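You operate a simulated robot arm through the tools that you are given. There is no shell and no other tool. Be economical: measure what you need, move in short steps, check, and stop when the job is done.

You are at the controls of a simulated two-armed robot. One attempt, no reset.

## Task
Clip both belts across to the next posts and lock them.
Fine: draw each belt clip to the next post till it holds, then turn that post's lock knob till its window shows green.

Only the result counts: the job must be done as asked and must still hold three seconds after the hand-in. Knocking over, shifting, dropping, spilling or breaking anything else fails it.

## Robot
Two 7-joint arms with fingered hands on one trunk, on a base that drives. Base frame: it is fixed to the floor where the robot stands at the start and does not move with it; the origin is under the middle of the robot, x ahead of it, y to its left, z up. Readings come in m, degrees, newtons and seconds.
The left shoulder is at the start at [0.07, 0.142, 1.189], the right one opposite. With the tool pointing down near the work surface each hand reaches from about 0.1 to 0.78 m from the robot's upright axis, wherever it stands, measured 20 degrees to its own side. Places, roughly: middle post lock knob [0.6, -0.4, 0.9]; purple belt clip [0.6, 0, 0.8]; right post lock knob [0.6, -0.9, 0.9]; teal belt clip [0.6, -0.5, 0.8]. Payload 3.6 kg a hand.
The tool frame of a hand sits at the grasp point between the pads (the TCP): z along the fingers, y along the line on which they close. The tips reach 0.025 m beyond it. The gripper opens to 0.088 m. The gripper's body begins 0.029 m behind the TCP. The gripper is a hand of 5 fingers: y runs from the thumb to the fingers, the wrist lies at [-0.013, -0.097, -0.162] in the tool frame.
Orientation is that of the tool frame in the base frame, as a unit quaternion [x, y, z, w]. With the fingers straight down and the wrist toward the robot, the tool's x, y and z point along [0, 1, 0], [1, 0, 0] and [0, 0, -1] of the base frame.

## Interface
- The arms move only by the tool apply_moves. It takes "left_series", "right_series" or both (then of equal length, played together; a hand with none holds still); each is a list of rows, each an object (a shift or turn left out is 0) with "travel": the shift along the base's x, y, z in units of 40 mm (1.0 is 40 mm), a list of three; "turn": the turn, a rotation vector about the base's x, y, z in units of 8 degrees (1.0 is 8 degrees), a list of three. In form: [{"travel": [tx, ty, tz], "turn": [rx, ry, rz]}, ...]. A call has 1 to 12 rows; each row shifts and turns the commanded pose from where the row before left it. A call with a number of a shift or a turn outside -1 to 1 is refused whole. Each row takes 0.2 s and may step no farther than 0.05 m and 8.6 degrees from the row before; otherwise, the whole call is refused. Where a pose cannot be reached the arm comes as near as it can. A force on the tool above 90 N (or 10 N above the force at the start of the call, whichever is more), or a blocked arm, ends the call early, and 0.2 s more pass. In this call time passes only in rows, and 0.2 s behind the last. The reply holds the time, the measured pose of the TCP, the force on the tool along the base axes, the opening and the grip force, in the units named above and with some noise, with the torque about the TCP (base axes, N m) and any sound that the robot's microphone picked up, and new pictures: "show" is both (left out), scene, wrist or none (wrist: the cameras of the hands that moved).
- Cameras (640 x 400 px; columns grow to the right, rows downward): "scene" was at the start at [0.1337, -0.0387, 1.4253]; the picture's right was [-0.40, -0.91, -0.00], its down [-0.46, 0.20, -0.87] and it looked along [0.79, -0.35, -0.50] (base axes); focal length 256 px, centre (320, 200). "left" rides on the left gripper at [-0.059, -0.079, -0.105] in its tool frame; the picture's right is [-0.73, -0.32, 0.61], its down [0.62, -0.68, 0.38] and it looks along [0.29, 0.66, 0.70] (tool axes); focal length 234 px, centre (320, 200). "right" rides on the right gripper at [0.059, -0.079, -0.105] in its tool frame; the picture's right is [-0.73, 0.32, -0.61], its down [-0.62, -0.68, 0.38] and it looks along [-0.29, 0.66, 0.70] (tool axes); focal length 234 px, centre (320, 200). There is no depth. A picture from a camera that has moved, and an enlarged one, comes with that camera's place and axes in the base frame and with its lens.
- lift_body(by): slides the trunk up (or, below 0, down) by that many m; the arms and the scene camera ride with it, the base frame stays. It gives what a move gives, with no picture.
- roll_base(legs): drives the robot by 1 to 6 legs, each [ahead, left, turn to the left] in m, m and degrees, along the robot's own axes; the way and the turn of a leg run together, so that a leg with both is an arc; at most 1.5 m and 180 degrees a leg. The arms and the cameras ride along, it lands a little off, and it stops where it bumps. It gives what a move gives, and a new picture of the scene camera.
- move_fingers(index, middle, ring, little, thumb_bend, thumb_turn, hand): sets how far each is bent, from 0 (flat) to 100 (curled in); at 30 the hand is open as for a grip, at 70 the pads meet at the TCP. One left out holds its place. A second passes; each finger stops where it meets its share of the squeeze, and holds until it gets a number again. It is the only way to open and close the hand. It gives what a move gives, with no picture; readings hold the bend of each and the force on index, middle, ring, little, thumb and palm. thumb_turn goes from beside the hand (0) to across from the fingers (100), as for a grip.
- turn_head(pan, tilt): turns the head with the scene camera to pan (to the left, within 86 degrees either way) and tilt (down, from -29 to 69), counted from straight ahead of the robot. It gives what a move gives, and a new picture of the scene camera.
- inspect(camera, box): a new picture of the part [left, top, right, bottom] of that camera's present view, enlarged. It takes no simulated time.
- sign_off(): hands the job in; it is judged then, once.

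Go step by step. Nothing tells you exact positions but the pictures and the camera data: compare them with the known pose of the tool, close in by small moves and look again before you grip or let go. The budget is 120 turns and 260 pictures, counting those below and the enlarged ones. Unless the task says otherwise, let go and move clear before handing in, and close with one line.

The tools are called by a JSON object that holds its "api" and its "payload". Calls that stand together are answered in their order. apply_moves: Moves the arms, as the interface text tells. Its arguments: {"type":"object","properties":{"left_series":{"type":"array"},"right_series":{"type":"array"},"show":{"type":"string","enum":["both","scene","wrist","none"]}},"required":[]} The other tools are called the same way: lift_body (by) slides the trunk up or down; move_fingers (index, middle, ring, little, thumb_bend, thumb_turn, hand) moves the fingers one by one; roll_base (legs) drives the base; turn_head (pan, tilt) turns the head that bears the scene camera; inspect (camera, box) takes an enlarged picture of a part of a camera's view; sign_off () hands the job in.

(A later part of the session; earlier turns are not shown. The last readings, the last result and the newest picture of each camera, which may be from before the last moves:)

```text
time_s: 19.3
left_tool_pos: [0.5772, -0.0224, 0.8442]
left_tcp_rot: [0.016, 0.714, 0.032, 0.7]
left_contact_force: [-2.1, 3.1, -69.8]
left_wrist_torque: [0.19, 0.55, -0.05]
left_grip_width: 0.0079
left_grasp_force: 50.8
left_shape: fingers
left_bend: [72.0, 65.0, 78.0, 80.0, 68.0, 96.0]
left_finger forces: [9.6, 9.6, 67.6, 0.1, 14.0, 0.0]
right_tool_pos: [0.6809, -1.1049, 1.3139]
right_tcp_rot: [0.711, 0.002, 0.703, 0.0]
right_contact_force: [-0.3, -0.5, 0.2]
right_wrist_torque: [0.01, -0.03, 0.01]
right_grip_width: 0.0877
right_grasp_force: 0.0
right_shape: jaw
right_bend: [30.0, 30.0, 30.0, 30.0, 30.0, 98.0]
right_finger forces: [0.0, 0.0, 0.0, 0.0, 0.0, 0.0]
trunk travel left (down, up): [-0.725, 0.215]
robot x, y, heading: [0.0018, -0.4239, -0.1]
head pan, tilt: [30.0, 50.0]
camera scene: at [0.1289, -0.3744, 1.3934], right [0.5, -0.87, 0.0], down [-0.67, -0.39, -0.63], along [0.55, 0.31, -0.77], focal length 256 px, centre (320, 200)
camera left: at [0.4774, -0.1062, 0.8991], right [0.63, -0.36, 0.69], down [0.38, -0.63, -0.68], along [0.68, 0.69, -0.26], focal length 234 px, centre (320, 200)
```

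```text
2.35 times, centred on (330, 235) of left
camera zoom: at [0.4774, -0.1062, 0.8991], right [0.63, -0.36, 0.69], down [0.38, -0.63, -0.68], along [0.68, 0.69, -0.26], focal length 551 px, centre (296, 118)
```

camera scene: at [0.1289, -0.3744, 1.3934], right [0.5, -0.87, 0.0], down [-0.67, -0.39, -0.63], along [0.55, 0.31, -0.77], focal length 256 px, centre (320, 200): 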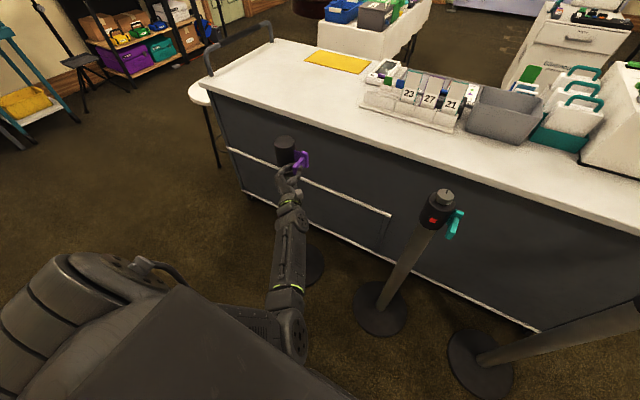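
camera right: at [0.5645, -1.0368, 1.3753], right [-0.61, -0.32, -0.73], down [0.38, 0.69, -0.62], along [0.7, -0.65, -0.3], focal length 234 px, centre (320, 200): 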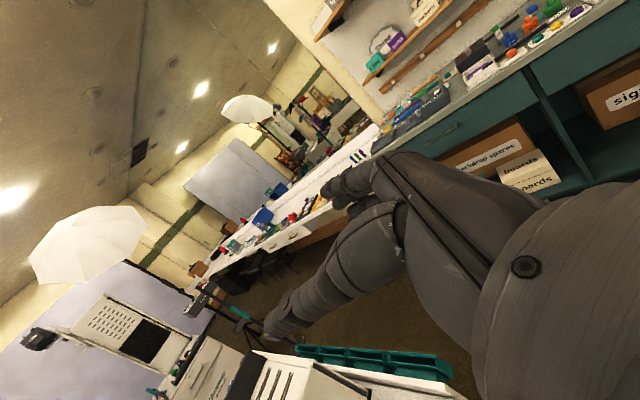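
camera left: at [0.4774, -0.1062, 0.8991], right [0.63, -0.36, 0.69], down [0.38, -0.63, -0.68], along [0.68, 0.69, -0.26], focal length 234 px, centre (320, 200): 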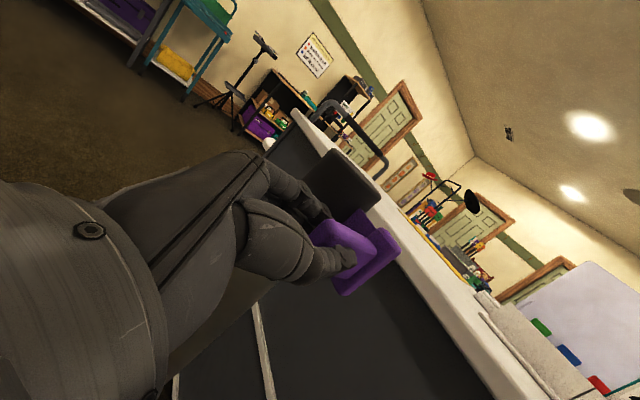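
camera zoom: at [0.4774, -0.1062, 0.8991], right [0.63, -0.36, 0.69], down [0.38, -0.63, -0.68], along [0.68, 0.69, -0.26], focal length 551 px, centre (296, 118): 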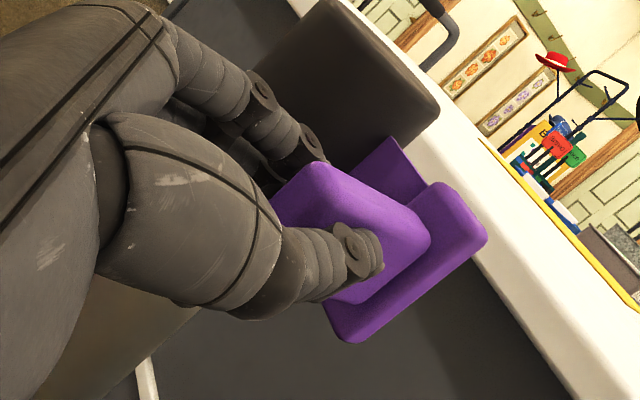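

The clip came out about 20 mm, with the ring finger wedged under the tab. I'll open the ring and little fingers to relieve it and keep holding with index, middle and thumb.

{"api": "move_fingers", "payload": {"hand": "left", "ring": 45, "little": 45}}

```text
time_s: 20.3
left_tool_pos: [0.5781, -0.0252, 0.8445]
left_tcp_rot: [0.018, 0.714, 0.032, 0.699]
left_contact_force: [-1.2, 1.0, -60.3]
left_wrist_torque: [-0.47, 0.95, 0.21]
left_grip_width: 0.0082
left_grasp_force: 42.5
left_shape: fingers
left_bend: [72.0, 62.0, 77.0, 45.0, 70.0, 97.0]
left_finger forces: [12.6, 12.9, 52.5, 0.0, 8.6, 0.0]
right_tool_pos: [0.6792, -1.1077, 1.3148]
right_tcp_rot: [0.712, 0.001, 0.702, 0.0]
right_contact_force: [0.3, 1.1, 0.4]
right_wrist_torque: [-0.06, 0.03, -0.01]
right_grip_width: 0.0877
right_grasp_force: 0.0
right_shape: jaw
right_bend: [30.0, 30.0, 30.0, 30.0, 30.0, 98.0]
right_finger forces: [0.0, 0.0, 0.0, 0.0, 0.0, 0.0]
trunk travel left (down, up): [-0.725, 0.215]
robot x, y, heading: [0.0011, -0.4219, -0.1]
head pan, tilt: [30.0, 50.0]
```

The ring finger is still jammed upward against the tab. I'll lower the hand a bit.

{"api": "apply_moves", "payload": {"left_series": [{"travel": [0, 0, -0.2]}, {"travel": [0, 0, -0.1]}], "show": "none"}}

{"api": "inspect", "payload": {"camera": "scene", "box": [240, 120, 345, 190]}}

```text
time_s: 20.9
left_tool_pos: [0.5769, -0.0393, 0.8424]
left_tcp_rot: [0.014, 0.704, 0.025, 0.709]
left_contact_force: [0.2, 2.5, -16.0]
left_wrist_torque: [-0.13, 0.33, 0.14]
left_grip_width: 0.0083
left_grasp_force: 24.8
left_shape: fingers
left_bend: [72.0, 62.0, 77.0, 45.0, 70.0, 97.0]
left_finger forces: [9.8, 11.3, 17.4, 0.0, 11.1, 0.1]
right_tool_pos: [0.6721, -1.1128, 1.3165]
right_tcp_rot: [0.709, -0.001, 0.705, -0.003]
right_contact_force: [-0.1, -0.7, -0.8]
right_wrist_torque: [-0.01, 0.0, 0.01]
right_grip_width: 0.0879
right_grasp_force: 0.0
right_shape: jaw
right_bend: [30.0, 30.0, 30.0, 30.0, 30.0, 98.0]
right_finger forces: [0.0, 0.0, 0.0, 0.0, 0.0, 0.0]
trunk travel left (down, up): [-0.725, 0.215]
robot x, y, heading: [-0.001, -0.4177, -0.3]
head pan, tilt: [30.0, 50.0]
```

```text
5.71 times, centred on (292, 155) of scene
camera zoom: at [0.1201, -0.3817, 1.3961], right [0.5, -0.87, 0.0], down [-0.67, -0.38, -0.64], along [0.56, 0.32, -0.77], focal length 1462 px, centre (477, 457)
```

zoom: 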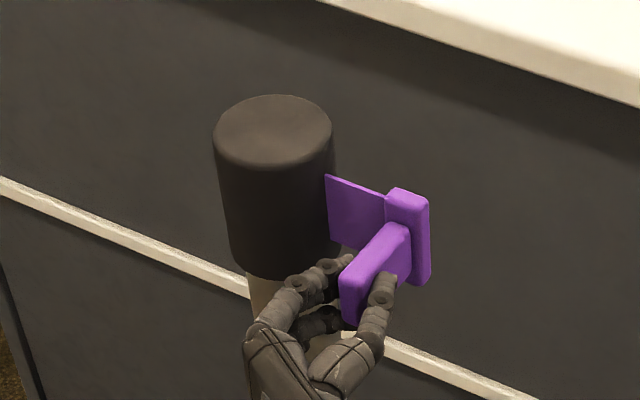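

The force dropped and the clip is following. I'll lower a touch more, then open the ring finger.

{"api": "apply_moves", "payload": {"left_series": [{"travel": [0, 0, -0.15]}], "show": "none"}}

{"api": "move_fingers", "payload": {"hand": "left", "ring": 35, "little": 35}}

```text
time_s: 21.3
left_tool_pos: [0.5774, -0.0474, 0.8401]
left_tcp_rot: [0.012, 0.702, 0.02, 0.712]
left_contact_force: [5.6, 2.2, 12.0]
left_wrist_torque: [0.16, -0.23, 0.1]
left_grip_width: 0.0086
left_grasp_force: 14.4
left_shape: fingers
left_bend: [72.0, 64.0, 45.0, 45.0, 69.0, 95.0]
left_finger forces: [7.0, 8.3, 0.1, 0.0, 13.1, 0.1]
right_tool_pos: [0.6688, -1.1177, 1.3159]
right_tcp_rot: [0.708, -0.003, 0.707, -0.003]
right_contact_force: [-0.4, -0.5, 0.0]
right_wrist_torque: [-0.01, 0.03, -0.02]
right_grip_width: 0.0881
right_grasp_force: 0.0
right_shape: jaw
right_bend: [30.0, 30.0, 30.0, 30.0, 30.0, 98.0]
right_finger forces: [0.0, 0.1, 0.1, 0.0, 0.1, 0.1]
trunk travel left (down, up): [-0.725, 0.215]
robot x, y, heading: [-0.0004, -0.4163, -0.1]
head pan, tilt: [30.0, 50.0]
```

```text
time_s: 22.3
left_tool_pos: [0.5761, -0.049, 0.8348]
left_tcp_rot: [0.012, 0.705, 0.018, 0.709]
left_contact_force: [8.6, 2.5, 16.1]
left_wrist_torque: [0.13, -0.22, 0.06]
left_grip_width: 0.0086
left_grasp_force: 13.2
left_shape: fingers
left_bend: [72.0, 65.0, 35.0, 35.0, 69.0, 93.0]
left_finger forces: [6.7, 7.7, 0.0, 0.1, 12.3, 0.1]
right_tool_pos: [0.6671, -1.1162, 1.3158]
right_tcp_rot: [0.708, -0.002, 0.706, -0.003]
right_contact_force: [0.0, 0.1, -1.2]
right_wrist_torque: [-0.02, 0.0, 0.03]
right_grip_width: 0.0878
right_grasp_force: 0.1
right_shape: jaw
right_bend: [30.0, 30.0, 30.0, 30.0, 30.0, 98.0]
right_finger forces: [0.0, 0.0, 0.0, 0.0, 0.0, 0.1]
trunk travel left (down, up): [-0.725, 0.215]
robot x, y, heading: [-0.0011, -0.4225, -0.2]
head pan, tilt: [30.0, 50.0]
```

The ring finger is free. I'll raise slightly and draw the belt along -y.

{"api": "apply_moves", "payload": {"left_series": [{"travel": [0, -0.3, 0.1]}, {"travel": [0, -0.5, 0]}, {"travel": [0, -0.5, 0]}, {"travel": [0, -0.5, 0]}], "show": "scene"}}

```text
time_s: 23.1
left_tool_pos: [0.5749, -0.0477, 0.8493]
left_tcp_rot: [0.04, 0.706, 0.065, 0.705]
left_contact_force: [8.9, 1.9, -14.6]
left_wrist_torque: [0.02, 0.23, 0.02]
left_grip_width: 0.0089
left_grasp_force: 14.4
left_shape: fingers
left_bend: [72.0, 72.0, 35.0, 35.0, 67.0, 98.0]
left_finger forces: [8.2, 7.0, 0.1, 0.0, 13.3, 0.0]
right_tool_pos: [0.6739, -1.1143, 1.3142]
right_tcp_rot: [0.71, -0.001, 0.704, -0.002]
right_contact_force: [0.8, 0.1, 0.1]
right_wrist_torque: [0.05, 0.01, 0.01]
right_grip_width: 0.0877
right_grasp_force: 0.0
right_shape: jaw
right_bend: [30.0, 30.0, 30.0, 30.0, 30.0, 98.0]
right_finger forces: [0.0, 0.0, 0.1, 0.0, 0.2, 0.0]
trunk travel left (down, up): [-0.725, 0.215]
robot x, y, heading: [-0.0024, -0.4224, -0.2]
head pan, tilt: [30.0, 50.0]
stopped in row 4 (left hand): the arm was blocked; the commanded pose is now the measured one
camera scene: at [0.1211, -0.3828, 1.3954], right [0.5, -0.87, 0.0], down [-0.67, -0.38, -0.64], along [0.56, 0.32, -0.77], focal length 256 px, centre (320, 200)
```

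scene: 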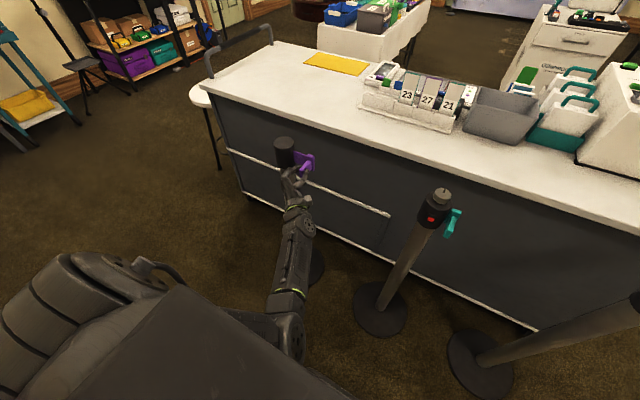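

The force along y is only about 2 N, so the elbow is blocked against the robot's own trunk. I'll draw the belt by driving the base sideways, starting with a short test.

{"api": "roll_base", "payload": {"legs": [[0, -0.08, 0]]}}

{"api": "inspect", "payload": {"camera": "left", "box": [200, 130, 440, 370]}}

```text
time_s: 24.2
left_tool_pos: [0.5753, -0.1257, 0.851]
left_tcp_rot: [0.041, 0.705, 0.066, 0.705]
left_contact_force: [7.8, 3.4, -12.7]
left_wrist_torque: [0.04, 0.26, 0.04]
left_grip_width: 0.0096
left_grasp_force: 13.8
left_shape: fingers
left_bend: [72.0, 67.0, 35.0, 35.0, 66.0, 99.0]
left_finger forces: [8.0, 7.1, 0.0, 0.0, 12.4, 0.1]
right_tool_pos: [0.6741, -1.1921, 1.3151]
right_tcp_rot: [0.709, -0.001, 0.705, -0.002]
right_contact_force: [0.2, -0.2, -0.1]
right_wrist_torque: [0.0, 0.0, 0.04]
right_grip_width: 0.0878
right_grasp_force: 0.0
right_shape: jaw
right_bend: [30.0, 30.0, 30.0, 30.0, 30.0, 98.0]
right_finger forces: [0.0, 0.0, 0.0, 0.0, 0.0, 0.0]
trunk travel left (down, up): [-0.725, 0.215]
robot x, y, heading: [0.0044, -0.4999, 0.0]
head pan, tilt: [30.0, 50.0]
camera scene: at [0.1212, -0.4618, 1.3955], right [0.5, -0.87, 0.0], down [-0.67, -0.38, -0.64], along [0.55, 0.32, -0.77], focal length 256 px, centre (320, 200)
```

scene: 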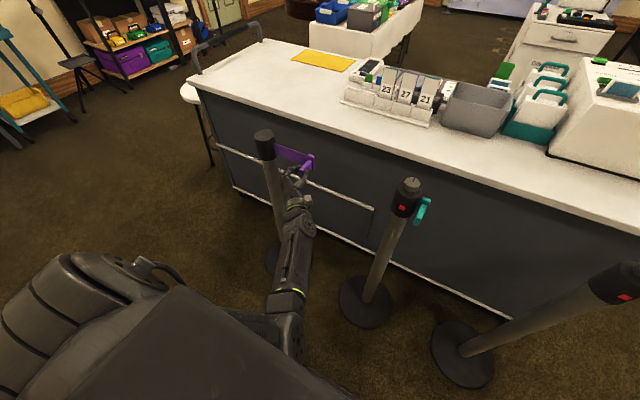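

```text
1.67 times, centred on (320, 250) of left
camera zoom: at [0.4742, -0.2161, 0.8959], right [0.62, -0.41, 0.67], down [0.41, -0.56, -0.72], along [0.67, 0.72, -0.18], focal length 390 px, centre (320, 117)
```

zoom: 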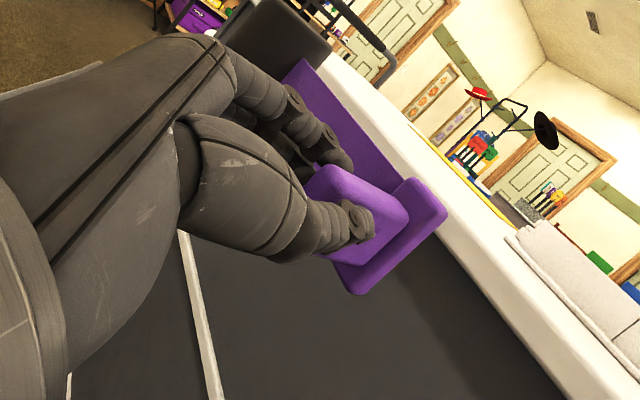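

Driving draws the belt nicely. I'll drive most of the remaining way.

{"api": "roll_base", "payload": {"legs": [[0, -0.21, 0]]}}

{"api": "inspect", "payload": {"camera": "scene", "box": [240, 120, 400, 220]}}

{"api": "inspect", "payload": {"camera": "left", "box": [200, 130, 440, 370]}}

```text
time_s: 25.8
left_tool_pos: [0.575, -0.3359, 0.8491]
left_tcp_rot: [0.041, 0.705, 0.068, 0.705]
left_contact_force: [10.6, 4.9, -11.2]
left_wrist_torque: [0.0, 0.23, 0.06]
left_grip_width: 0.0091
left_grasp_force: 13.2
left_shape: fingers
left_bend: [72.0, 66.0, 35.0, 35.0, 66.0, 99.0]
left_finger forces: [8.2, 7.2, 0.0, 0.0, 11.5, 0.0]
right_tool_pos: [0.6736, -1.4031, 1.3158]
right_tcp_rot: [0.71, -0.002, 0.704, -0.002]
right_contact_force: [-0.4, -0.3, -0.2]
right_wrist_torque: [0.02, -0.03, 0.0]
right_grip_width: 0.0879
right_grasp_force: 0.2
right_shape: jaw
right_bend: [30.0, 30.0, 30.0, 30.0, 30.0, 98.0]
right_finger forces: [0.0, 0.0, 0.0, 0.0, 0.1, 0.1]
trunk travel left (down, up): [-0.725, 0.215]
robot x, y, heading: [-0.0061, -0.711, -0.2]
head pan, tilt: [30.0, 50.0]
camera scene: at [0.1211, -0.6723, 1.3954], right [0.5, -0.87, 0.0], down [-0.67, -0.38, -0.64], along [0.55, 0.32, -0.77], focal length 256 px, centre (320, 200)
```

scene: 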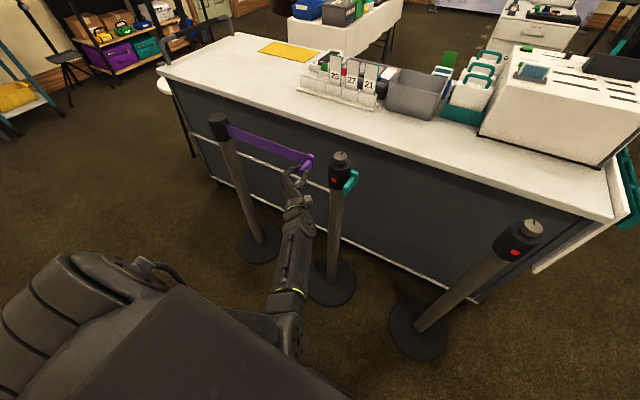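

```text
4.00 times, centred on (320, 170) of scene
camera zoom: at [0.1211, -0.6723, 1.3954], right [0.5, -0.87, 0.0], down [-0.67, -0.38, -0.64], along [0.55, 0.32, -0.77], focal length 1023 px, centre (320, 320)
```

zoom: 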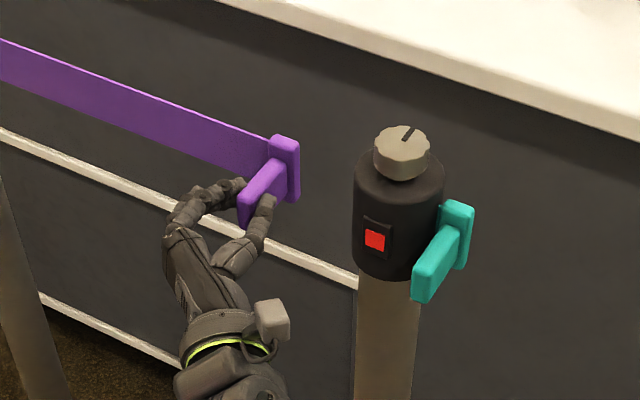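

```text
1.67 times, centred on (320, 250) of left
camera zoom: at [0.4742, -0.4269, 0.8957], right [0.62, -0.41, 0.67], down [0.41, -0.57, -0.72], along [0.67, 0.72, -0.18], focal length 390 px, centre (320, 117)
```

zoom: 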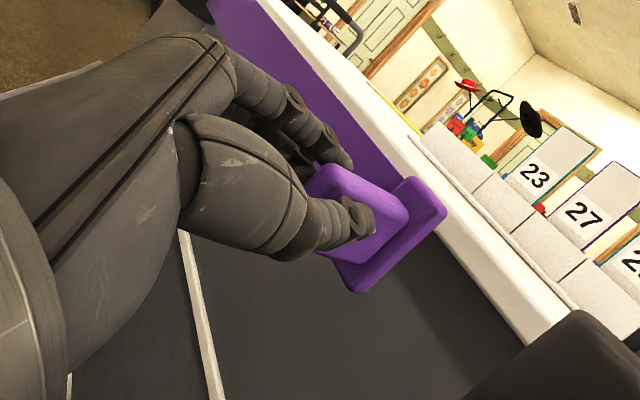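

The clip is at the same height as the post's catch, with about 5 cm to go. I'll drive 3 cm more, then creep.

{"api": "roll_base", "payload": {"legs": [[0, -0.035, 0]]}}

{"api": "inspect", "payload": {"camera": "scene", "box": [240, 120, 400, 220]}}

```text
time_s: 26.7
left_tool_pos: [0.5737, -0.3688, 0.8514]
left_tcp_rot: [0.041, 0.704, 0.067, 0.706]
left_contact_force: [12.9, 2.2, -5.7]
left_wrist_torque: [0.12, 0.1, 0.0]
left_grip_width: 0.0091
left_grasp_force: 12.5
left_shape: fingers
left_bend: [72.0, 72.0, 35.0, 35.0, 65.0, 98.0]
left_finger forces: [7.1, 6.5, 0.0, 0.0, 12.0, 0.0]
right_tool_pos: [0.6733, -1.4359, 1.3157]
right_tcp_rot: [0.709, -0.001, 0.705, -0.002]
right_contact_force: [-0.1, -0.9, 0.8]
right_wrist_torque: [0.01, 0.02, 0.0]
right_grip_width: 0.0879
right_grasp_force: 0.1
right_shape: jaw
right_bend: [30.0, 30.0, 30.0, 30.0, 30.0, 98.0]
right_finger forces: [0.0, 0.1, 0.0, 0.0, 0.0, 0.0]
trunk travel left (down, up): [-0.725, 0.215]
robot x, y, heading: [-0.0028, -0.7469, -0.2]
head pan, tilt: [30.0, 50.0]
camera scene: at [0.1199, -0.7048, 1.3956], right [0.5, -0.87, 0.0], down [-0.67, -0.38, -0.64], along [0.56, 0.32, -0.77], focal length 256 px, centre (320, 200)
```

scene: 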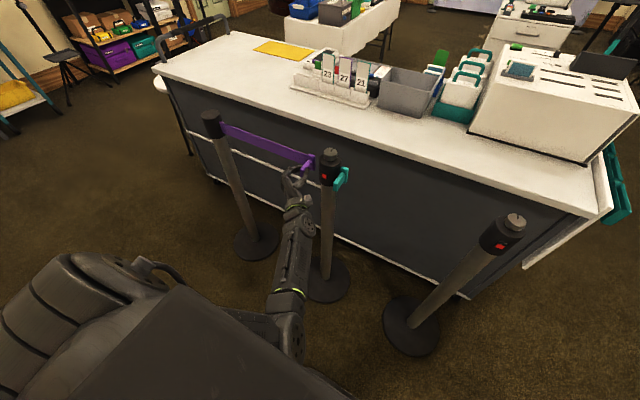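

```text
4.00 times, centred on (320, 170) of scene
camera zoom: at [0.1199, -0.7048, 1.3956], right [0.5, -0.87, 0.0], down [-0.67, -0.38, -0.64], along [0.56, 0.32, -0.77], focal length 1023 px, centre (320, 320)
```

zoom: 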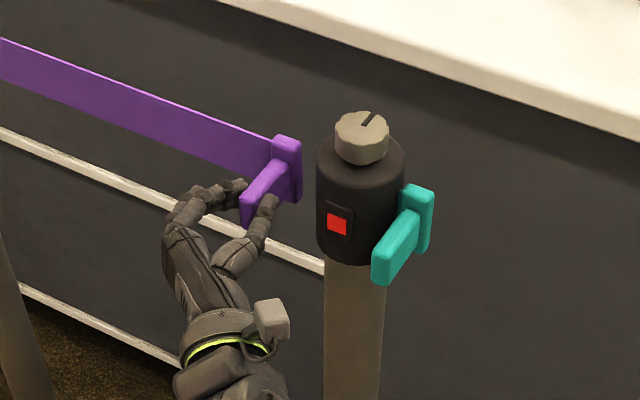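

About 1.3 cm remains. I'll creep on.

{"api": "roll_base", "payload": {"legs": [[0, -0.014, 0]]}}

{"api": "inspect", "payload": {"camera": "scene", "box": [260, 130, 360, 192]}}

```text
time_s: 27.4
left_tool_pos: [0.5735, -0.384, 0.8509]
left_tcp_rot: [0.041, 0.704, 0.067, 0.706]
left_contact_force: [8.3, 3.3, -7.5]
left_wrist_torque: [0.02, 0.16, 0.04]
left_grip_width: 0.0089
left_grasp_force: 13.7
left_shape: fingers
left_bend: [72.0, 67.0, 35.0, 35.0, 66.0, 98.0]
left_finger forces: [8.0, 7.2, 0.0, 0.0, 12.8, 0.1]
right_tool_pos: [0.6723, -1.4524, 1.3149]
right_tcp_rot: [0.709, -0.002, 0.705, -0.002]
right_contact_force: [0.0, -0.1, 0.1]
right_wrist_torque: [-0.02, -0.02, 0.01]
right_grip_width: 0.0879
right_grasp_force: 0.1
right_shape: jaw
right_bend: [30.0, 30.0, 30.0, 30.0, 30.0, 98.0]
right_finger forces: [0.0, 0.1, 0.0, 0.0, 0.0, 0.0]
trunk travel left (down, up): [-0.725, 0.215]
robot x, y, heading: [0.0025, -0.7612, -0.1]
head pan, tilt: [30.0, 50.0]
camera scene: at [0.1195, -0.7213, 1.3955], right [0.5, -0.87, 0.0], down [-0.67, -0.38, -0.64], along [0.56, 0.32, -0.77], focal length 256 px, centre (320, 200)
```

scene: 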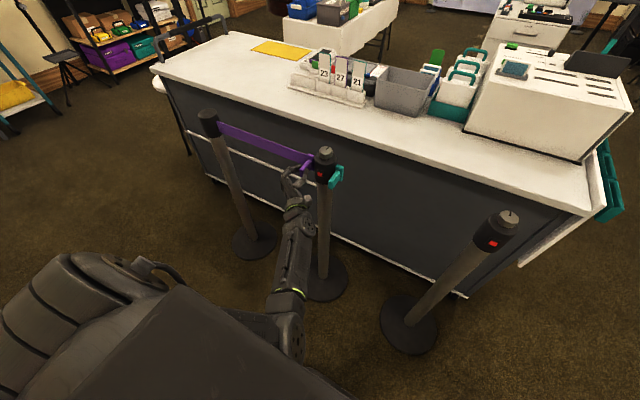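

```text
6.40 times, centred on (310, 161) of scene
camera zoom: at [0.1195, -0.7213, 1.3955], right [0.5, -0.87, 0.0], down [-0.67, -0.38, -0.64], along [0.56, 0.32, -0.77], focal length 1637 px, centre (384, 450)
```

zoom: 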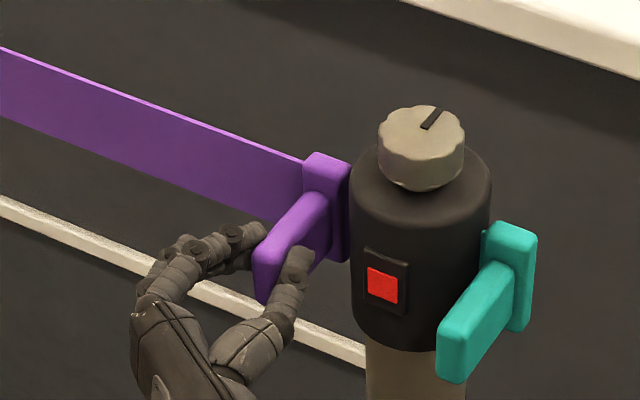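

{"api": "roll_base", "payload": {"legs": [[0, -0.01, 0]]}}

{"api": "inspect", "payload": {"camera": "scene", "box": [260, 130, 360, 192]}}

```text
time_s: 28.2
left_tool_pos: [0.5734, -0.3919, 0.8508]
left_tcp_rot: [0.041, 0.704, 0.067, 0.706]
left_contact_force: [5.6, 18.0, -6.6]
left_wrist_torque: [-0.02, 0.2, 0.34]
left_grip_width: 0.0087
left_grasp_force: 16.8
left_shape: fingers
left_bend: [71.0, 62.0, 35.0, 35.0, 71.0, 98.0]
left_finger forces: [12.8, 12.9, 0.0, 0.1, 8.2, 0.0]
right_tool_pos: [0.6711, -1.4589, 1.3172]
right_tcp_rot: [0.708, -0.001, 0.706, -0.001]
right_contact_force: [0.1, -0.7, -0.2]
right_wrist_torque: [0.0, 0.03, 0.05]
right_grip_width: 0.0878
right_grasp_force: 0.0
right_shape: jaw
right_bend: [30.0, 30.0, 30.0, 30.0, 30.0, 98.0]
right_finger forces: [0.0, 0.1, 0.0, 0.0, 0.0, 0.0]
trunk travel left (down, up): [-0.725, 0.215]
robot x, y, heading: [-0.0048, -0.7698, -0.2]
head pan, tilt: [30.0, 50.0]
camera scene: at [0.1182, -0.7282, 1.3955], right [0.5, -0.87, 0.0], down [-0.67, -0.38, -0.64], along [0.56, 0.32, -0.77], focal length 256 px, centre (320, 200)
```

scene: 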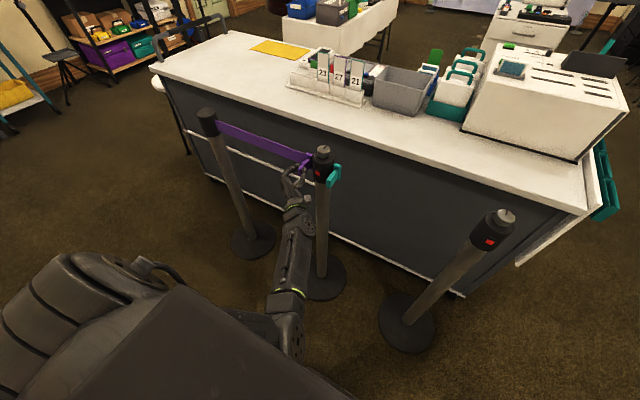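

```text
6.40 times, centred on (310, 161) of scene
camera zoom: at [0.1182, -0.7282, 1.3955], right [0.5, -0.87, 0.0], down [-0.67, -0.38, -0.64], along [0.56, 0.32, -0.77], focal length 1637 px, centre (384, 450)
```

zoom: 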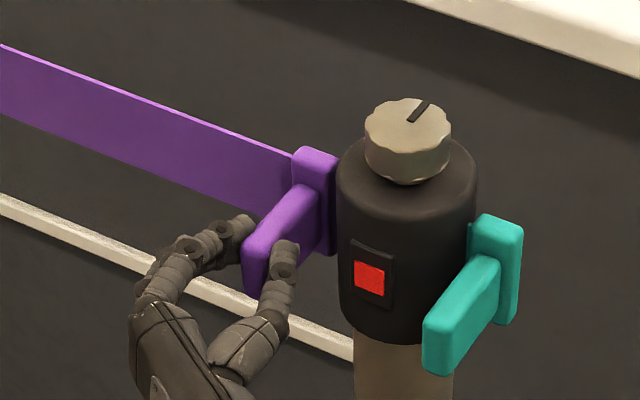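

The plate touches the catch, with 18 N along y. I'll press a few mm more with the arm and listen for a click.

{"api": "apply_moves", "payload": {"left_series": [{"travel": [0, -0.1, 0]}, {"travel": [0, -0.1, 0]}], "show": "none"}}

```text
time_s: 28.8
left_tool_pos: [0.5728, -0.3928, 0.8517]
left_tcp_rot: [0.041, 0.704, 0.072, 0.705]
left_contact_force: [2.1, 19.8, -14.4]
left_wrist_torque: [-0.12, 0.32, 0.44]
left_grip_width: 0.0088
left_grasp_force: 17.7
left_shape: fingers
left_bend: [54.0, 62.0, 35.0, 35.0, 71.0, 98.0]
left_finger forces: [14.4, 13.4, 0.0, 0.0, 8.0, 0.0]
right_tool_pos: [0.6729, -1.4574, 1.3176]
right_tcp_rot: [0.709, 0.001, 0.705, -0.002]
right_contact_force: [-0.7, -1.3, -0.3]
right_wrist_torque: [-0.04, -0.01, 0.0]
right_grip_width: 0.0879
right_grasp_force: 0.1
right_shape: jaw
right_bend: [30.0, 30.0, 30.0, 30.0, 30.0, 98.0]
right_finger forces: [0.0, 0.1, 0.0, 0.0, 0.0, 0.0]
trunk travel left (down, up): [-0.725, 0.215]
robot x, y, heading: [0.0003, -0.7682, -0.0]
head pan, tilt: [30.0, 50.0]
```

There was no click in the report. I'll test whether it's latched by backing off a few mm.

{"api": "apply_moves", "payload": {"left_series": [{"travel": [0, 0.1, 0]}, {"travel": [0, 0.1, -0.1]}, {"travel": [0, 0.1, 0]}], "show": "none"}}

{"api": "inspect", "payload": {"camera": "scene", "box": [260, 130, 360, 192]}}

```text
time_s: 29.6
left_tool_pos: [0.5732, -0.392, 0.8487]
left_tcp_rot: [0.042, 0.703, 0.068, 0.707]
left_contact_force: [1.9, 8.5, 6.4]
left_wrist_torque: [0.15, -0.12, 0.15]
left_grip_width: 0.0082
left_grasp_force: 16.1
left_shape: fingers
left_bend: [71.0, 62.0, 35.0, 35.0, 72.0, 96.0]
left_finger forces: [9.9, 10.0, 0.0, 0.1, 11.5, 0.0]
right_tool_pos: [0.6692, -1.4633, 1.3172]
right_tcp_rot: [0.708, -0.002, 0.706, -0.002]
right_contact_force: [-0.2, -0.5, 0.0]
right_wrist_torque: [0.01, 0.0, -0.03]
right_grip_width: 0.0875
right_grasp_force: 0.0
right_shape: jaw
right_bend: [30.0, 30.0, 30.0, 30.0, 30.0, 98.0]
right_finger forces: [0.0, 0.0, 0.0, 0.0, 0.1, 0.0]
trunk travel left (down, up): [-0.725, 0.215]
robot x, y, heading: [-0.0043, -0.7718, -0.2]
head pan, tilt: [30.0, 50.0]
```

```text
6.40 times, centred on (310, 161) of scene
camera zoom: at [0.1157, -0.7319, 1.396], right [0.5, -0.87, 0.0], down [-0.66, -0.38, -0.64], along [0.56, 0.32, -0.77], focal length 1637 px, centre (384, 450)
```

zoom: 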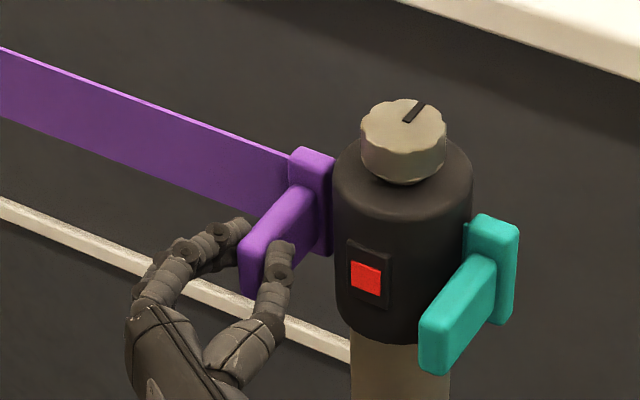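

{"api": "apply_moves", "payload": {"left_series": [{"travel": [0, 0.15, 0]}, {"travel": [0, 0.15, 0]}, {"travel": [0, 0, 0]}], "show": "none"}}

{"api": "inspect", "payload": {"camera": "scene", "box": [260, 130, 360, 192]}}

```text
time_s: 30.4
left_tool_pos: [0.5716, -0.3804, 0.8487]
left_tcp_rot: [0.041, 0.703, 0.068, 0.706]
left_contact_force: [2.2, -3.7, 5.3]
left_wrist_torque: [0.18, -0.08, -0.16]
left_grip_width: 0.0086
left_grasp_force: 14.7
left_shape: fingers
left_bend: [72.0, 66.0, 35.0, 35.0, 69.0, 95.0]
left_finger forces: [6.6, 6.4, 0.1, 0.1, 16.2, 0.0]
right_tool_pos: [0.6692, -1.4642, 1.3151]
right_tcp_rot: [0.708, -0.001, 0.706, -0.003]
right_contact_force: [-0.2, -0.3, -0.5]
right_wrist_torque: [0.0, 0.01, 0.03]
right_grip_width: 0.0878
right_grasp_force: 0.2
right_shape: jaw
right_bend: [30.0, 30.0, 30.0, 30.0, 30.0, 98.0]
right_finger forces: [0.0, 0.0, 0.0, 0.1, 0.1, 0.1]
trunk travel left (down, up): [-0.725, 0.215]
robot x, y, heading: [-0.0017, -0.7679, -0.2]
head pan, tilt: [30.0, 50.0]
```

```text
6.40 times, centred on (310, 161) of scene
camera zoom: at [0.1157, -0.7343, 1.396], right [0.5, -0.87, 0.0], down [-0.66, -0.38, -0.64], along [0.56, 0.32, -0.77], focal length 1637 px, centre (384, 450)
```

zoom: 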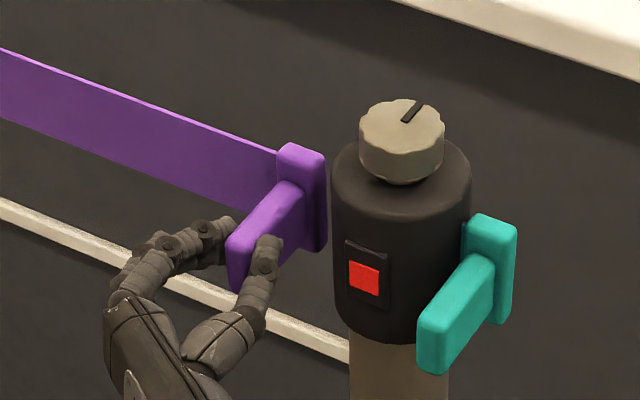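

It isn't latched yet and needs a firmer push. I'll stiffen the fingers and push again by the base.

{"api": "move_fingers", "payload": {"hand": "left", "index": 100, "middle": 100, "thumb_bend": 90}}

{"api": "apply_moves", "payload": {"left_series": [{"travel": [0, -0.15, 0]}, {"travel": [0, -0.15, 0]}, {"travel": [0, -0.15, 0]}, {"travel": [0, -0.1, 0]}, {"travel": [0, 0, 0]}], "show": "none"}}

{"api": "inspect", "payload": {"camera": "scene", "box": [260, 130, 360, 192]}}

```text
time_s: 31.4
left_tool_pos: [0.5718, -0.3801, 0.8477]
left_tcp_rot: [0.041, 0.704, 0.068, 0.706]
left_contact_force: [0.4, -3.0, 0.7]
left_wrist_torque: [0.19, 0.0, -0.12]
left_grip_width: 0.0076
left_grasp_force: 19.7
left_shape: fingers
left_bend: [72.0, 66.0, 35.0, 35.0, 68.0, 95.0]
left_finger forces: [9.2, 9.3, 0.0, 0.1, 21.1, 0.0]
right_tool_pos: [0.6696, -1.4639, 1.3154]
right_tcp_rot: [0.708, -0.002, 0.706, -0.003]
right_contact_force: [0.6, 0.7, 1.4]
right_wrist_torque: [-0.02, -0.02, -0.02]
right_grip_width: 0.0879
right_grasp_force: 0.0
right_shape: jaw
right_bend: [30.0, 30.0, 30.0, 30.0, 30.0, 98.0]
right_finger forces: [0.0, 0.0, 0.1, 0.0, 0.1, 0.0]
trunk travel left (down, up): [-0.725, 0.215]
robot x, y, heading: [-0.0045, -0.7725, -0.2]
head pan, tilt: [30.0, 50.0]
```

```text
time_s: 32.6
left_tool_pos: [0.5716, -0.397, 0.8453]
left_tcp_rot: [0.039, 0.704, 0.068, 0.706]
left_contact_force: [1.7, 23.7, -1.5]
left_wrist_torque: [0.04, 0.08, 0.62]
left_grip_width: 0.008
left_grasp_force: 22.6
left_shape: fingers
left_bend: [71.0, 58.0, 35.0, 35.0, 74.0, 96.0]
left_finger forces: [16.5, 16.9, 0.1, 0.0, 10.9, 0.0]
right_tool_pos: [0.6708, -1.4565, 1.3188]
right_tcp_rot: [0.708, 0.001, 0.706, -0.002]
right_contact_force: [0.4, -0.1, 0.4]
right_wrist_torque: [0.0, -0.02, 0.05]
right_grip_width: 0.0879
right_grasp_force: 0.0
right_shape: jaw
right_bend: [30.0, 30.0, 30.0, 30.0, 30.0, 98.0]
right_finger forces: [0.0, 0.0, 0.0, 0.0, 0.0, 0.0]
trunk travel left (down, up): [-0.725, 0.215]
robot x, y, heading: [-0.0037, -0.7639, 0.0]
head pan, tilt: [30.0, 50.0]
```

```text
6.40 times, centred on (310, 161) of scene
camera zoom: at [0.1167, -0.7273, 1.3957], right [0.5, -0.87, 0.0], down [-0.66, -0.38, -0.64], along [0.56, 0.32, -0.77], focal length 1637 px, centre (384, 450)
```

zoom: 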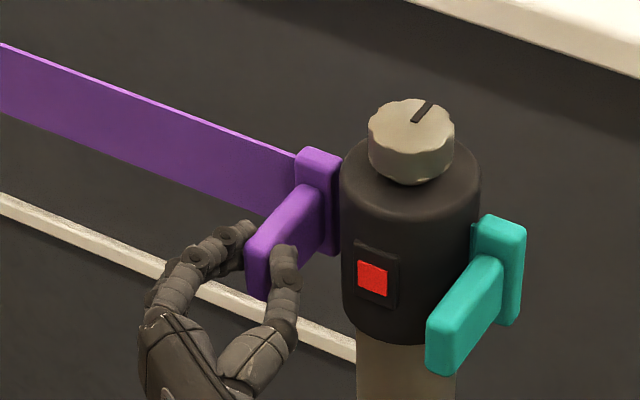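

{"api": "apply_moves", "payload": {"left_series": [{"travel": [0, -0.15, 0]}, {"travel": [0, -0.15, 0]}, {"travel": [0, 0, 0]}, {"travel": [0, 0, 0]}], "show": "none"}}

{"api": "inspect", "payload": {"camera": "scene", "box": [260, 130, 360, 192]}}

{"api": "inspect", "payload": {"camera": "left", "box": [200, 130, 440, 370]}}

```text
time_s: 33.6
left_tool_pos: [0.5704, -0.4041, 0.8474]
left_tcp_rot: [0.039, 0.705, 0.069, 0.705]
left_contact_force: [-3.7, 34.4, -4.0]
left_wrist_torque: [-0.11, 0.19, 0.95]
left_grip_width: 0.0095
left_grasp_force: 24.9
left_shape: fingers
left_bend: [44.0, 53.0, 35.0, 35.0, 79.0, 97.0]
left_finger forces: [21.1, 21.0, 0.1, 0.1, 7.4, 0.1]
right_tool_pos: [0.6699, -1.455, 1.3202]
right_tcp_rot: [0.709, 0.001, 0.706, -0.001]
right_contact_force: [-0.7, -0.1, -0.7]
right_wrist_torque: [0.02, 0.0, 0.03]
right_grip_width: 0.0882
right_grasp_force: 0.1
right_shape: jaw
right_bend: [30.0, 30.0, 30.0, 30.0, 30.0, 98.0]
right_finger forces: [0.0, 0.0, 0.0, 0.0, 0.1, 0.0]
trunk travel left (down, up): [-0.725, 0.215]
robot x, y, heading: [-0.0033, -0.7689, -0.3]
head pan, tilt: [30.0, 50.0]
```

```text
6.40 times, centred on (310, 161) of scene
camera zoom: at [0.1162, -0.7243, 1.3956], right [0.5, -0.87, 0.01], down [-0.66, -0.39, -0.64], along [0.56, 0.32, -0.77], focal length 1637 px, centre (384, 450)
```

zoom: 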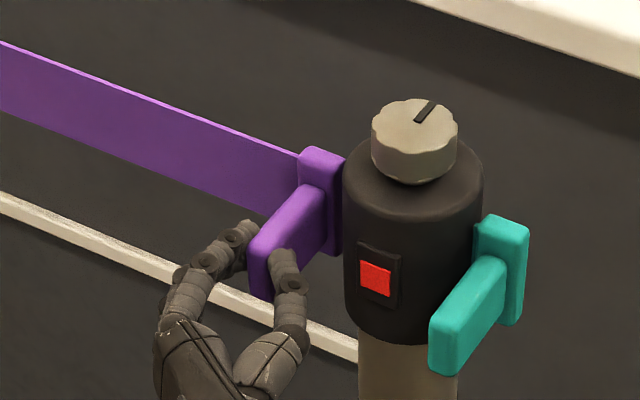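

```text
1.67 times, centred on (320, 250) of left
camera zoom: at [0.4701, -0.4948, 0.8914], right [0.62, -0.4, 0.67], down [0.41, -0.56, -0.72], along [0.67, 0.72, -0.18], focal length 390 px, centre (320, 117)
```

zoom: 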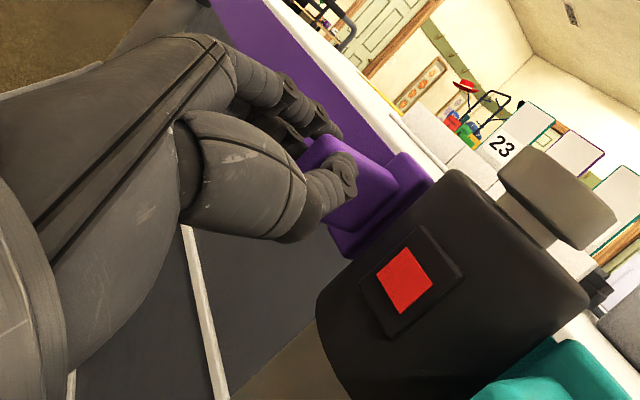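

34 N now. I'll back off and check whether it stays.

{"api": "apply_moves", "payload": {"left_series": [{"travel": [0, 0.2, 0]}, {"travel": [0, 0.2, 0]}, {"travel": [0, 0.2, 0]}, {"travel": [0, 0.1, 0]}, {"travel": [0, 0, 0]}], "show": "none"}}

{"api": "inspect", "payload": {"camera": "scene", "box": [260, 130, 360, 192]}}

```text
time_s: 34.8
left_tool_pos: [0.5715, -0.3858, 0.8489]
left_tcp_rot: [0.041, 0.704, 0.067, 0.705]
left_contact_force: [-14.4, -3.5, -9.8]
left_wrist_torque: [0.09, 0.09, -0.03]
left_grip_width: 0.0075
left_grasp_force: 24.7
left_shape: fingers
left_bend: [72.0, 62.0, 35.0, 35.0, 76.0, 96.0]
left_finger forces: [11.9, 11.6, 0.0, 0.1, 26.4, 0.1]
right_tool_pos: [0.6677, -1.4626, 1.3167]
right_tcp_rot: [0.708, 0.0, 0.706, -0.002]
right_contact_force: [0.3, -0.1, 0.0]
right_wrist_torque: [0.01, -0.03, 0.02]
right_grip_width: 0.0879
right_grasp_force: 0.1
right_shape: jaw
right_bend: [30.0, 30.0, 30.0, 30.0, 30.0, 98.0]
right_finger forces: [0.1, 0.0, 0.0, 0.0, 0.1, 0.0]
trunk travel left (down, up): [-0.725, 0.215]
robot x, y, heading: [-0.0036, -0.7669, 0.0]
head pan, tilt: [30.0, 50.0]
```

```text
6.40 times, centred on (310, 161) of scene
camera zoom: at [0.1152, -0.7323, 1.3959], right [0.5, -0.87, 0.0], down [-0.66, -0.38, -0.64], along [0.56, 0.32, -0.77], focal length 1637 px, centre (384, 450)
```

zoom: 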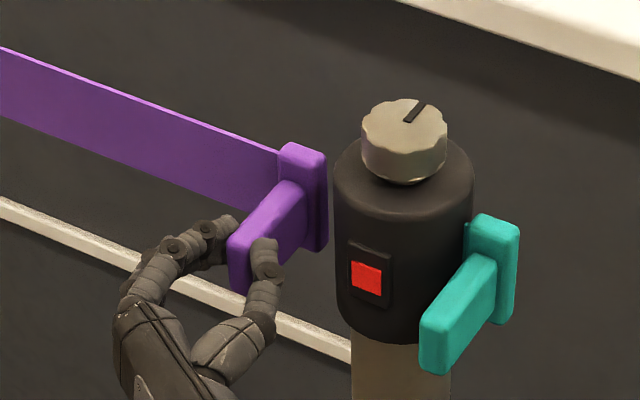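

Still not latched. The hand, and so the clip, has rolled about 9° around x because the arm was jammed against the trunk. I'll back off to the left, square the hand up, then push by the base.

{"api": "apply_moves", "payload": {"left_series": [{"travel": [0.05, 0.4, 0], "turn": [-0.2, 0, -0.05]}, {"travel": [0, 0.4, 0], "turn": [-0.2, 0, -0.05]}, {"travel": [0, 0.4, 0], "turn": [-0.2, 0, -0.05]}, {"travel": [0, 0.3, 0], "turn": [-0.2, 0, -0.05]}, {"travel": [0, 0, 0], "turn": [-0.2, 0, -0.05]}, {"travel": [0, 0, 0], "turn": [-0.1, 0, 0]}], "show": "none"}}

{"api": "inspect", "payload": {"camera": "scene", "box": [240, 120, 360, 195]}}

```text
time_s: 36.2
left_tool_pos: [0.5715, -0.3234, 0.85]
left_tcp_rot: [-0.002, 0.705, 0.001, 0.709]
left_contact_force: [-22.6, 3.5, -6.6]
left_wrist_torque: [0.2, 0.07, 0.25]
left_grip_width: 0.0076
left_grasp_force: 27.8
left_shape: fingers
left_bend: [72.0, 59.0, 35.0, 35.0, 76.0, 97.0]
left_finger forces: [13.7, 16.1, 0.1, 0.0, 26.0, 0.0]
right_tool_pos: [0.6654, -1.4615, 1.3203]
right_tcp_rot: [0.707, 0.0, 0.707, -0.004]
right_contact_force: [-0.2, -0.6, -0.5]
right_wrist_torque: [0.01, 0.01, 0.0]
right_grip_width: 0.0877
right_grasp_force: 0.0
right_shape: jaw
right_bend: [30.0, 30.0, 30.0, 30.0, 30.0, 98.0]
right_finger forces: [0.1, 0.0, 0.0, 0.0, 0.1, 0.0]
trunk travel left (down, up): [-0.725, 0.215]
robot x, y, heading: [-0.0028, -0.7643, -0.1]
head pan, tilt: [30.0, 50.0]
```

```text
5.33 times, centred on (300, 158) of scene
camera zoom: at [0.112, -0.7309, 1.3962], right [0.5, -0.87, 0.0], down [-0.66, -0.38, -0.64], along [0.56, 0.32, -0.76], focal length 1364 px, centre (427, 427)
```

zoom: 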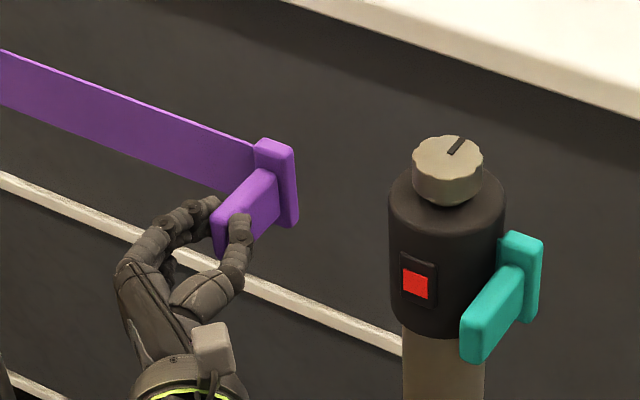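

The hand is squared now, but it carries -22 N along x. I'll ease x back a little to unload the clip before pushing.

{"api": "apply_moves", "payload": {"left_series": [{"travel": [-0.1, 0, 0]}, {"travel": [0, 0, 0]}], "show": "none"}}

{"api": "inspect", "payload": {"camera": "left", "box": [200, 130, 440, 370]}}

```text
time_s: 36.8
left_tool_pos: [0.5706, -0.3252, 0.8503]
left_tcp_rot: [-0.001, 0.705, 0.0, 0.709]
left_contact_force: [-9.6, 3.6, -4.3]
left_wrist_torque: [0.17, 0.04, 0.16]
left_grip_width: 0.0077
left_grasp_force: 24.3
left_shape: fingers
left_bend: [72.0, 59.0, 35.0, 35.0, 76.0, 97.0]
left_finger forces: [12.0, 14.2, 0.0, 0.1, 23.1, 0.0]
right_tool_pos: [0.6677, -1.4605, 1.3162]
right_tcp_rot: [0.708, -0.002, 0.707, -0.003]
right_contact_force: [0.2, 0.6, -0.4]
right_wrist_torque: [-0.03, 0.02, 0.01]
right_grip_width: 0.0875
right_grasp_force: 0.0
right_shape: jaw
right_bend: [30.0, 30.0, 30.0, 30.0, 30.0, 98.0]
right_finger forces: [0.1, 0.0, 0.0, 0.0, 0.0, 0.0]
trunk travel left (down, up): [-0.725, 0.215]
robot x, y, heading: [-0.0043, -0.7672, -0.4]
head pan, tilt: [30.0, 50.0]
```

```text
1.67 times, centred on (320, 250) of left
camera zoom: at [0.4657, -0.4034, 0.9074], right [0.6, -0.32, 0.73], down [0.39, -0.68, -0.62], along [0.7, 0.66, -0.29], focal length 390 px, centre (320, 117)
```

zoom: 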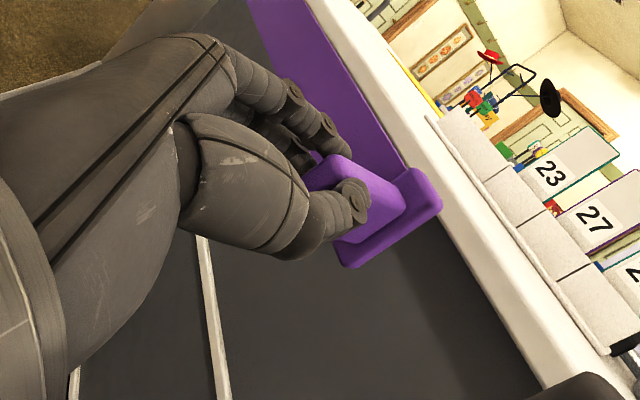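

Comparing wrist views, the clip sits about 6 mm too near the robot and 5 mm too high compared with its stowed line. I'll shift it +x and -z.

{"api": "apply_moves", "payload": {"left_series": [{"travel": [0.1, 0, -0.1]}, {"travel": [0.1, 0, -0.1]}, {"travel": [0, 0, 0]}], "show": "none"}}

{"api": "inspect", "payload": {"camera": "left", "box": [200, 130, 440, 370]}}

{"api": "inspect", "payload": {"camera": "scene", "box": [240, 120, 360, 195]}}

```text
time_s: 37.6
left_tool_pos: [0.5727, -0.3247, 0.846]
left_tcp_rot: [-0.001, 0.703, 0.003, 0.711]
left_contact_force: [-30.4, 3.3, 12.3]
left_wrist_torque: [0.41, -0.4, 0.35]
left_grip_width: 0.0076
left_grasp_force: 28.0
left_shape: fingers
left_bend: [72.0, 59.0, 35.0, 35.0, 76.0, 95.0]
left_finger forces: [13.0, 16.6, 0.0, 0.0, 25.8, 0.0]
right_tool_pos: [0.6602, -1.4637, 1.3201]
right_tcp_rot: [0.706, -0.001, 0.709, -0.003]
right_contact_force: [-0.5, -0.1, 0.2]
right_wrist_torque: [-0.01, 0.02, -0.02]
right_grip_width: 0.0878
right_grasp_force: 0.0
right_shape: jaw
right_bend: [30.0, 30.0, 30.0, 30.0, 30.0, 98.0]
right_finger forces: [0.0, 0.0, 0.0, 0.1, 0.0, 0.1]
trunk travel left (down, up): [-0.725, 0.215]
robot x, y, heading: [-0.0006, -0.7667, -0.1]
head pan, tilt: [30.0, 50.0]
```

```text
1.67 times, centred on (320, 250) of left
camera zoom: at [0.4676, -0.4039, 0.9035], right [0.6, -0.32, 0.73], down [0.4, -0.68, -0.62], along [0.7, 0.66, -0.28], focal length 390 px, centre (320, 117)
```

zoom: 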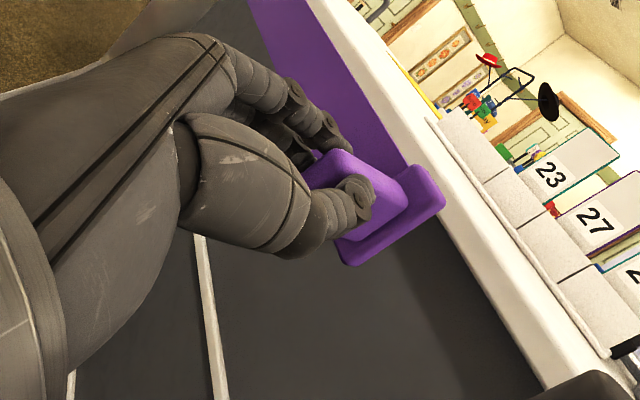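

```text
5.33 times, centred on (300, 158) of scene
camera zoom: at [0.107, -0.7337, 1.3969], right [0.5, -0.87, 0.0], down [-0.66, -0.38, -0.65], along [0.56, 0.32, -0.76], focal length 1364 px, centre (427, 427)
```

zoom: 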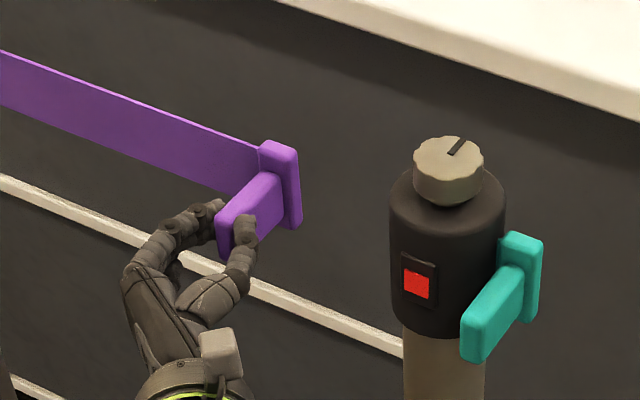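

The clip resists sideways shifts stiffly, so it's guided and well aligned; it just needs a harder push. I'll unload x, drive back to contact, and push with the thumb relaxed.

{"api": "apply_moves", "payload": {"left_series": [{"travel": [-0.1, 0, 0]}, {"travel": [-0.08, 0, 0.04]}, {"travel": [0, 0, 0]}], "show": "none"}}

{"api": "roll_base", "payload": {"legs": [[0, -0.06, 0]]}}

{"api": "inspect", "payload": {"camera": "scene", "box": [250, 125, 350, 187]}}

```text
time_s: 38.4
left_tool_pos: [0.5701, -0.3275, 0.8454]
left_tcp_rot: [0.001, 0.704, 0.002, 0.71]
left_contact_force: [-3.6, 3.0, 19.0]
left_wrist_torque: [0.42, -0.41, 0.06]
left_grip_width: 0.0079
left_grasp_force: 22.7
left_shape: fingers
left_bend: [72.0, 59.0, 35.0, 35.0, 76.0, 95.0]
left_finger forces: [10.8, 12.9, 0.0, 0.0, 20.5, 0.0]
right_tool_pos: [0.6661, -1.4654, 1.3171]
right_tcp_rot: [0.708, -0.002, 0.707, -0.003]
right_contact_force: [-0.2, -0.7, 0.5]
right_wrist_torque: [0.02, 0.0, -0.05]
right_grip_width: 0.0876
right_grasp_force: 0.0
right_shape: jaw
right_bend: [30.0, 30.0, 30.0, 30.0, 30.0, 98.0]
right_finger forces: [0.0, 0.0, 0.0, 0.0, 0.0, 0.1]
trunk travel left (down, up): [-0.725, 0.215]
robot x, y, heading: [0.0011, -0.7692, -0.3]
head pan, tilt: [30.0, 50.0]
```

```text
time_s: 39.4
left_tool_pos: [0.5694, -0.3869, 0.8433]
left_tcp_rot: [0.0, 0.705, 0.002, 0.709]
left_contact_force: [-2.7, -3.1, 12.5]
left_wrist_torque: [0.37, -0.33, -0.05]
left_grip_width: 0.0083
left_grasp_force: 20.9
left_shape: fingers
left_bend: [72.0, 61.0, 35.0, 35.0, 74.0, 94.0]
left_finger forces: [8.9, 10.7, 0.0, 0.1, 22.3, 0.0]
right_tool_pos: [0.6665, -1.5251, 1.3148]
right_tcp_rot: [0.708, -0.002, 0.706, -0.004]
right_contact_force: [0.5, -0.9, -0.3]
right_wrist_torque: [0.02, 0.0, 0.01]
right_grip_width: 0.0876
right_grasp_force: 0.0
right_shape: jaw
right_bend: [30.0, 30.0, 30.0, 30.0, 30.0, 98.0]
right_finger forces: [0.0, 0.0, 0.0, 0.1, 0.0, 0.0]
trunk travel left (down, up): [-0.725, 0.215]
robot x, y, heading: [-0.0007, -0.8284, -0.1]
head pan, tilt: [30.0, 50.0]
camera scene: at [0.1139, -0.795, 1.3962], right [0.5, -0.87, 0.0], down [-0.66, -0.38, -0.64], along [0.56, 0.32, -0.76], focal length 256 px, centre (320, 200)
```

scene: 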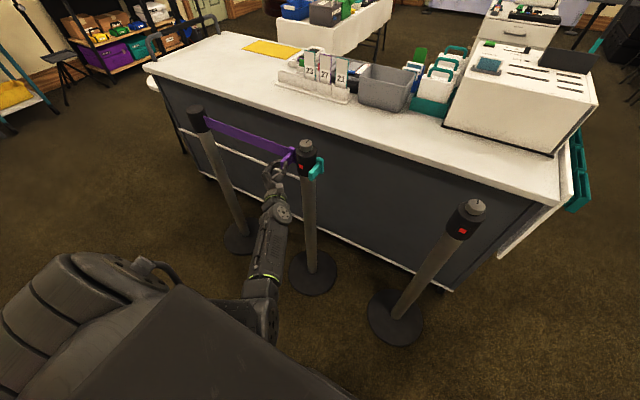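

```text
6.40 times, centred on (300, 156) of scene
camera zoom: at [0.1139, -0.795, 1.3962], right [0.5, -0.87, 0.0], down [-0.66, -0.38, -0.64], along [0.56, 0.32, -0.76], focal length 1637 px, centre (448, 482)
```

zoom: 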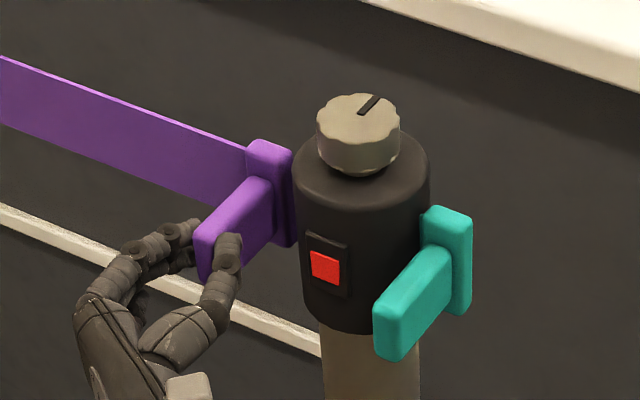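

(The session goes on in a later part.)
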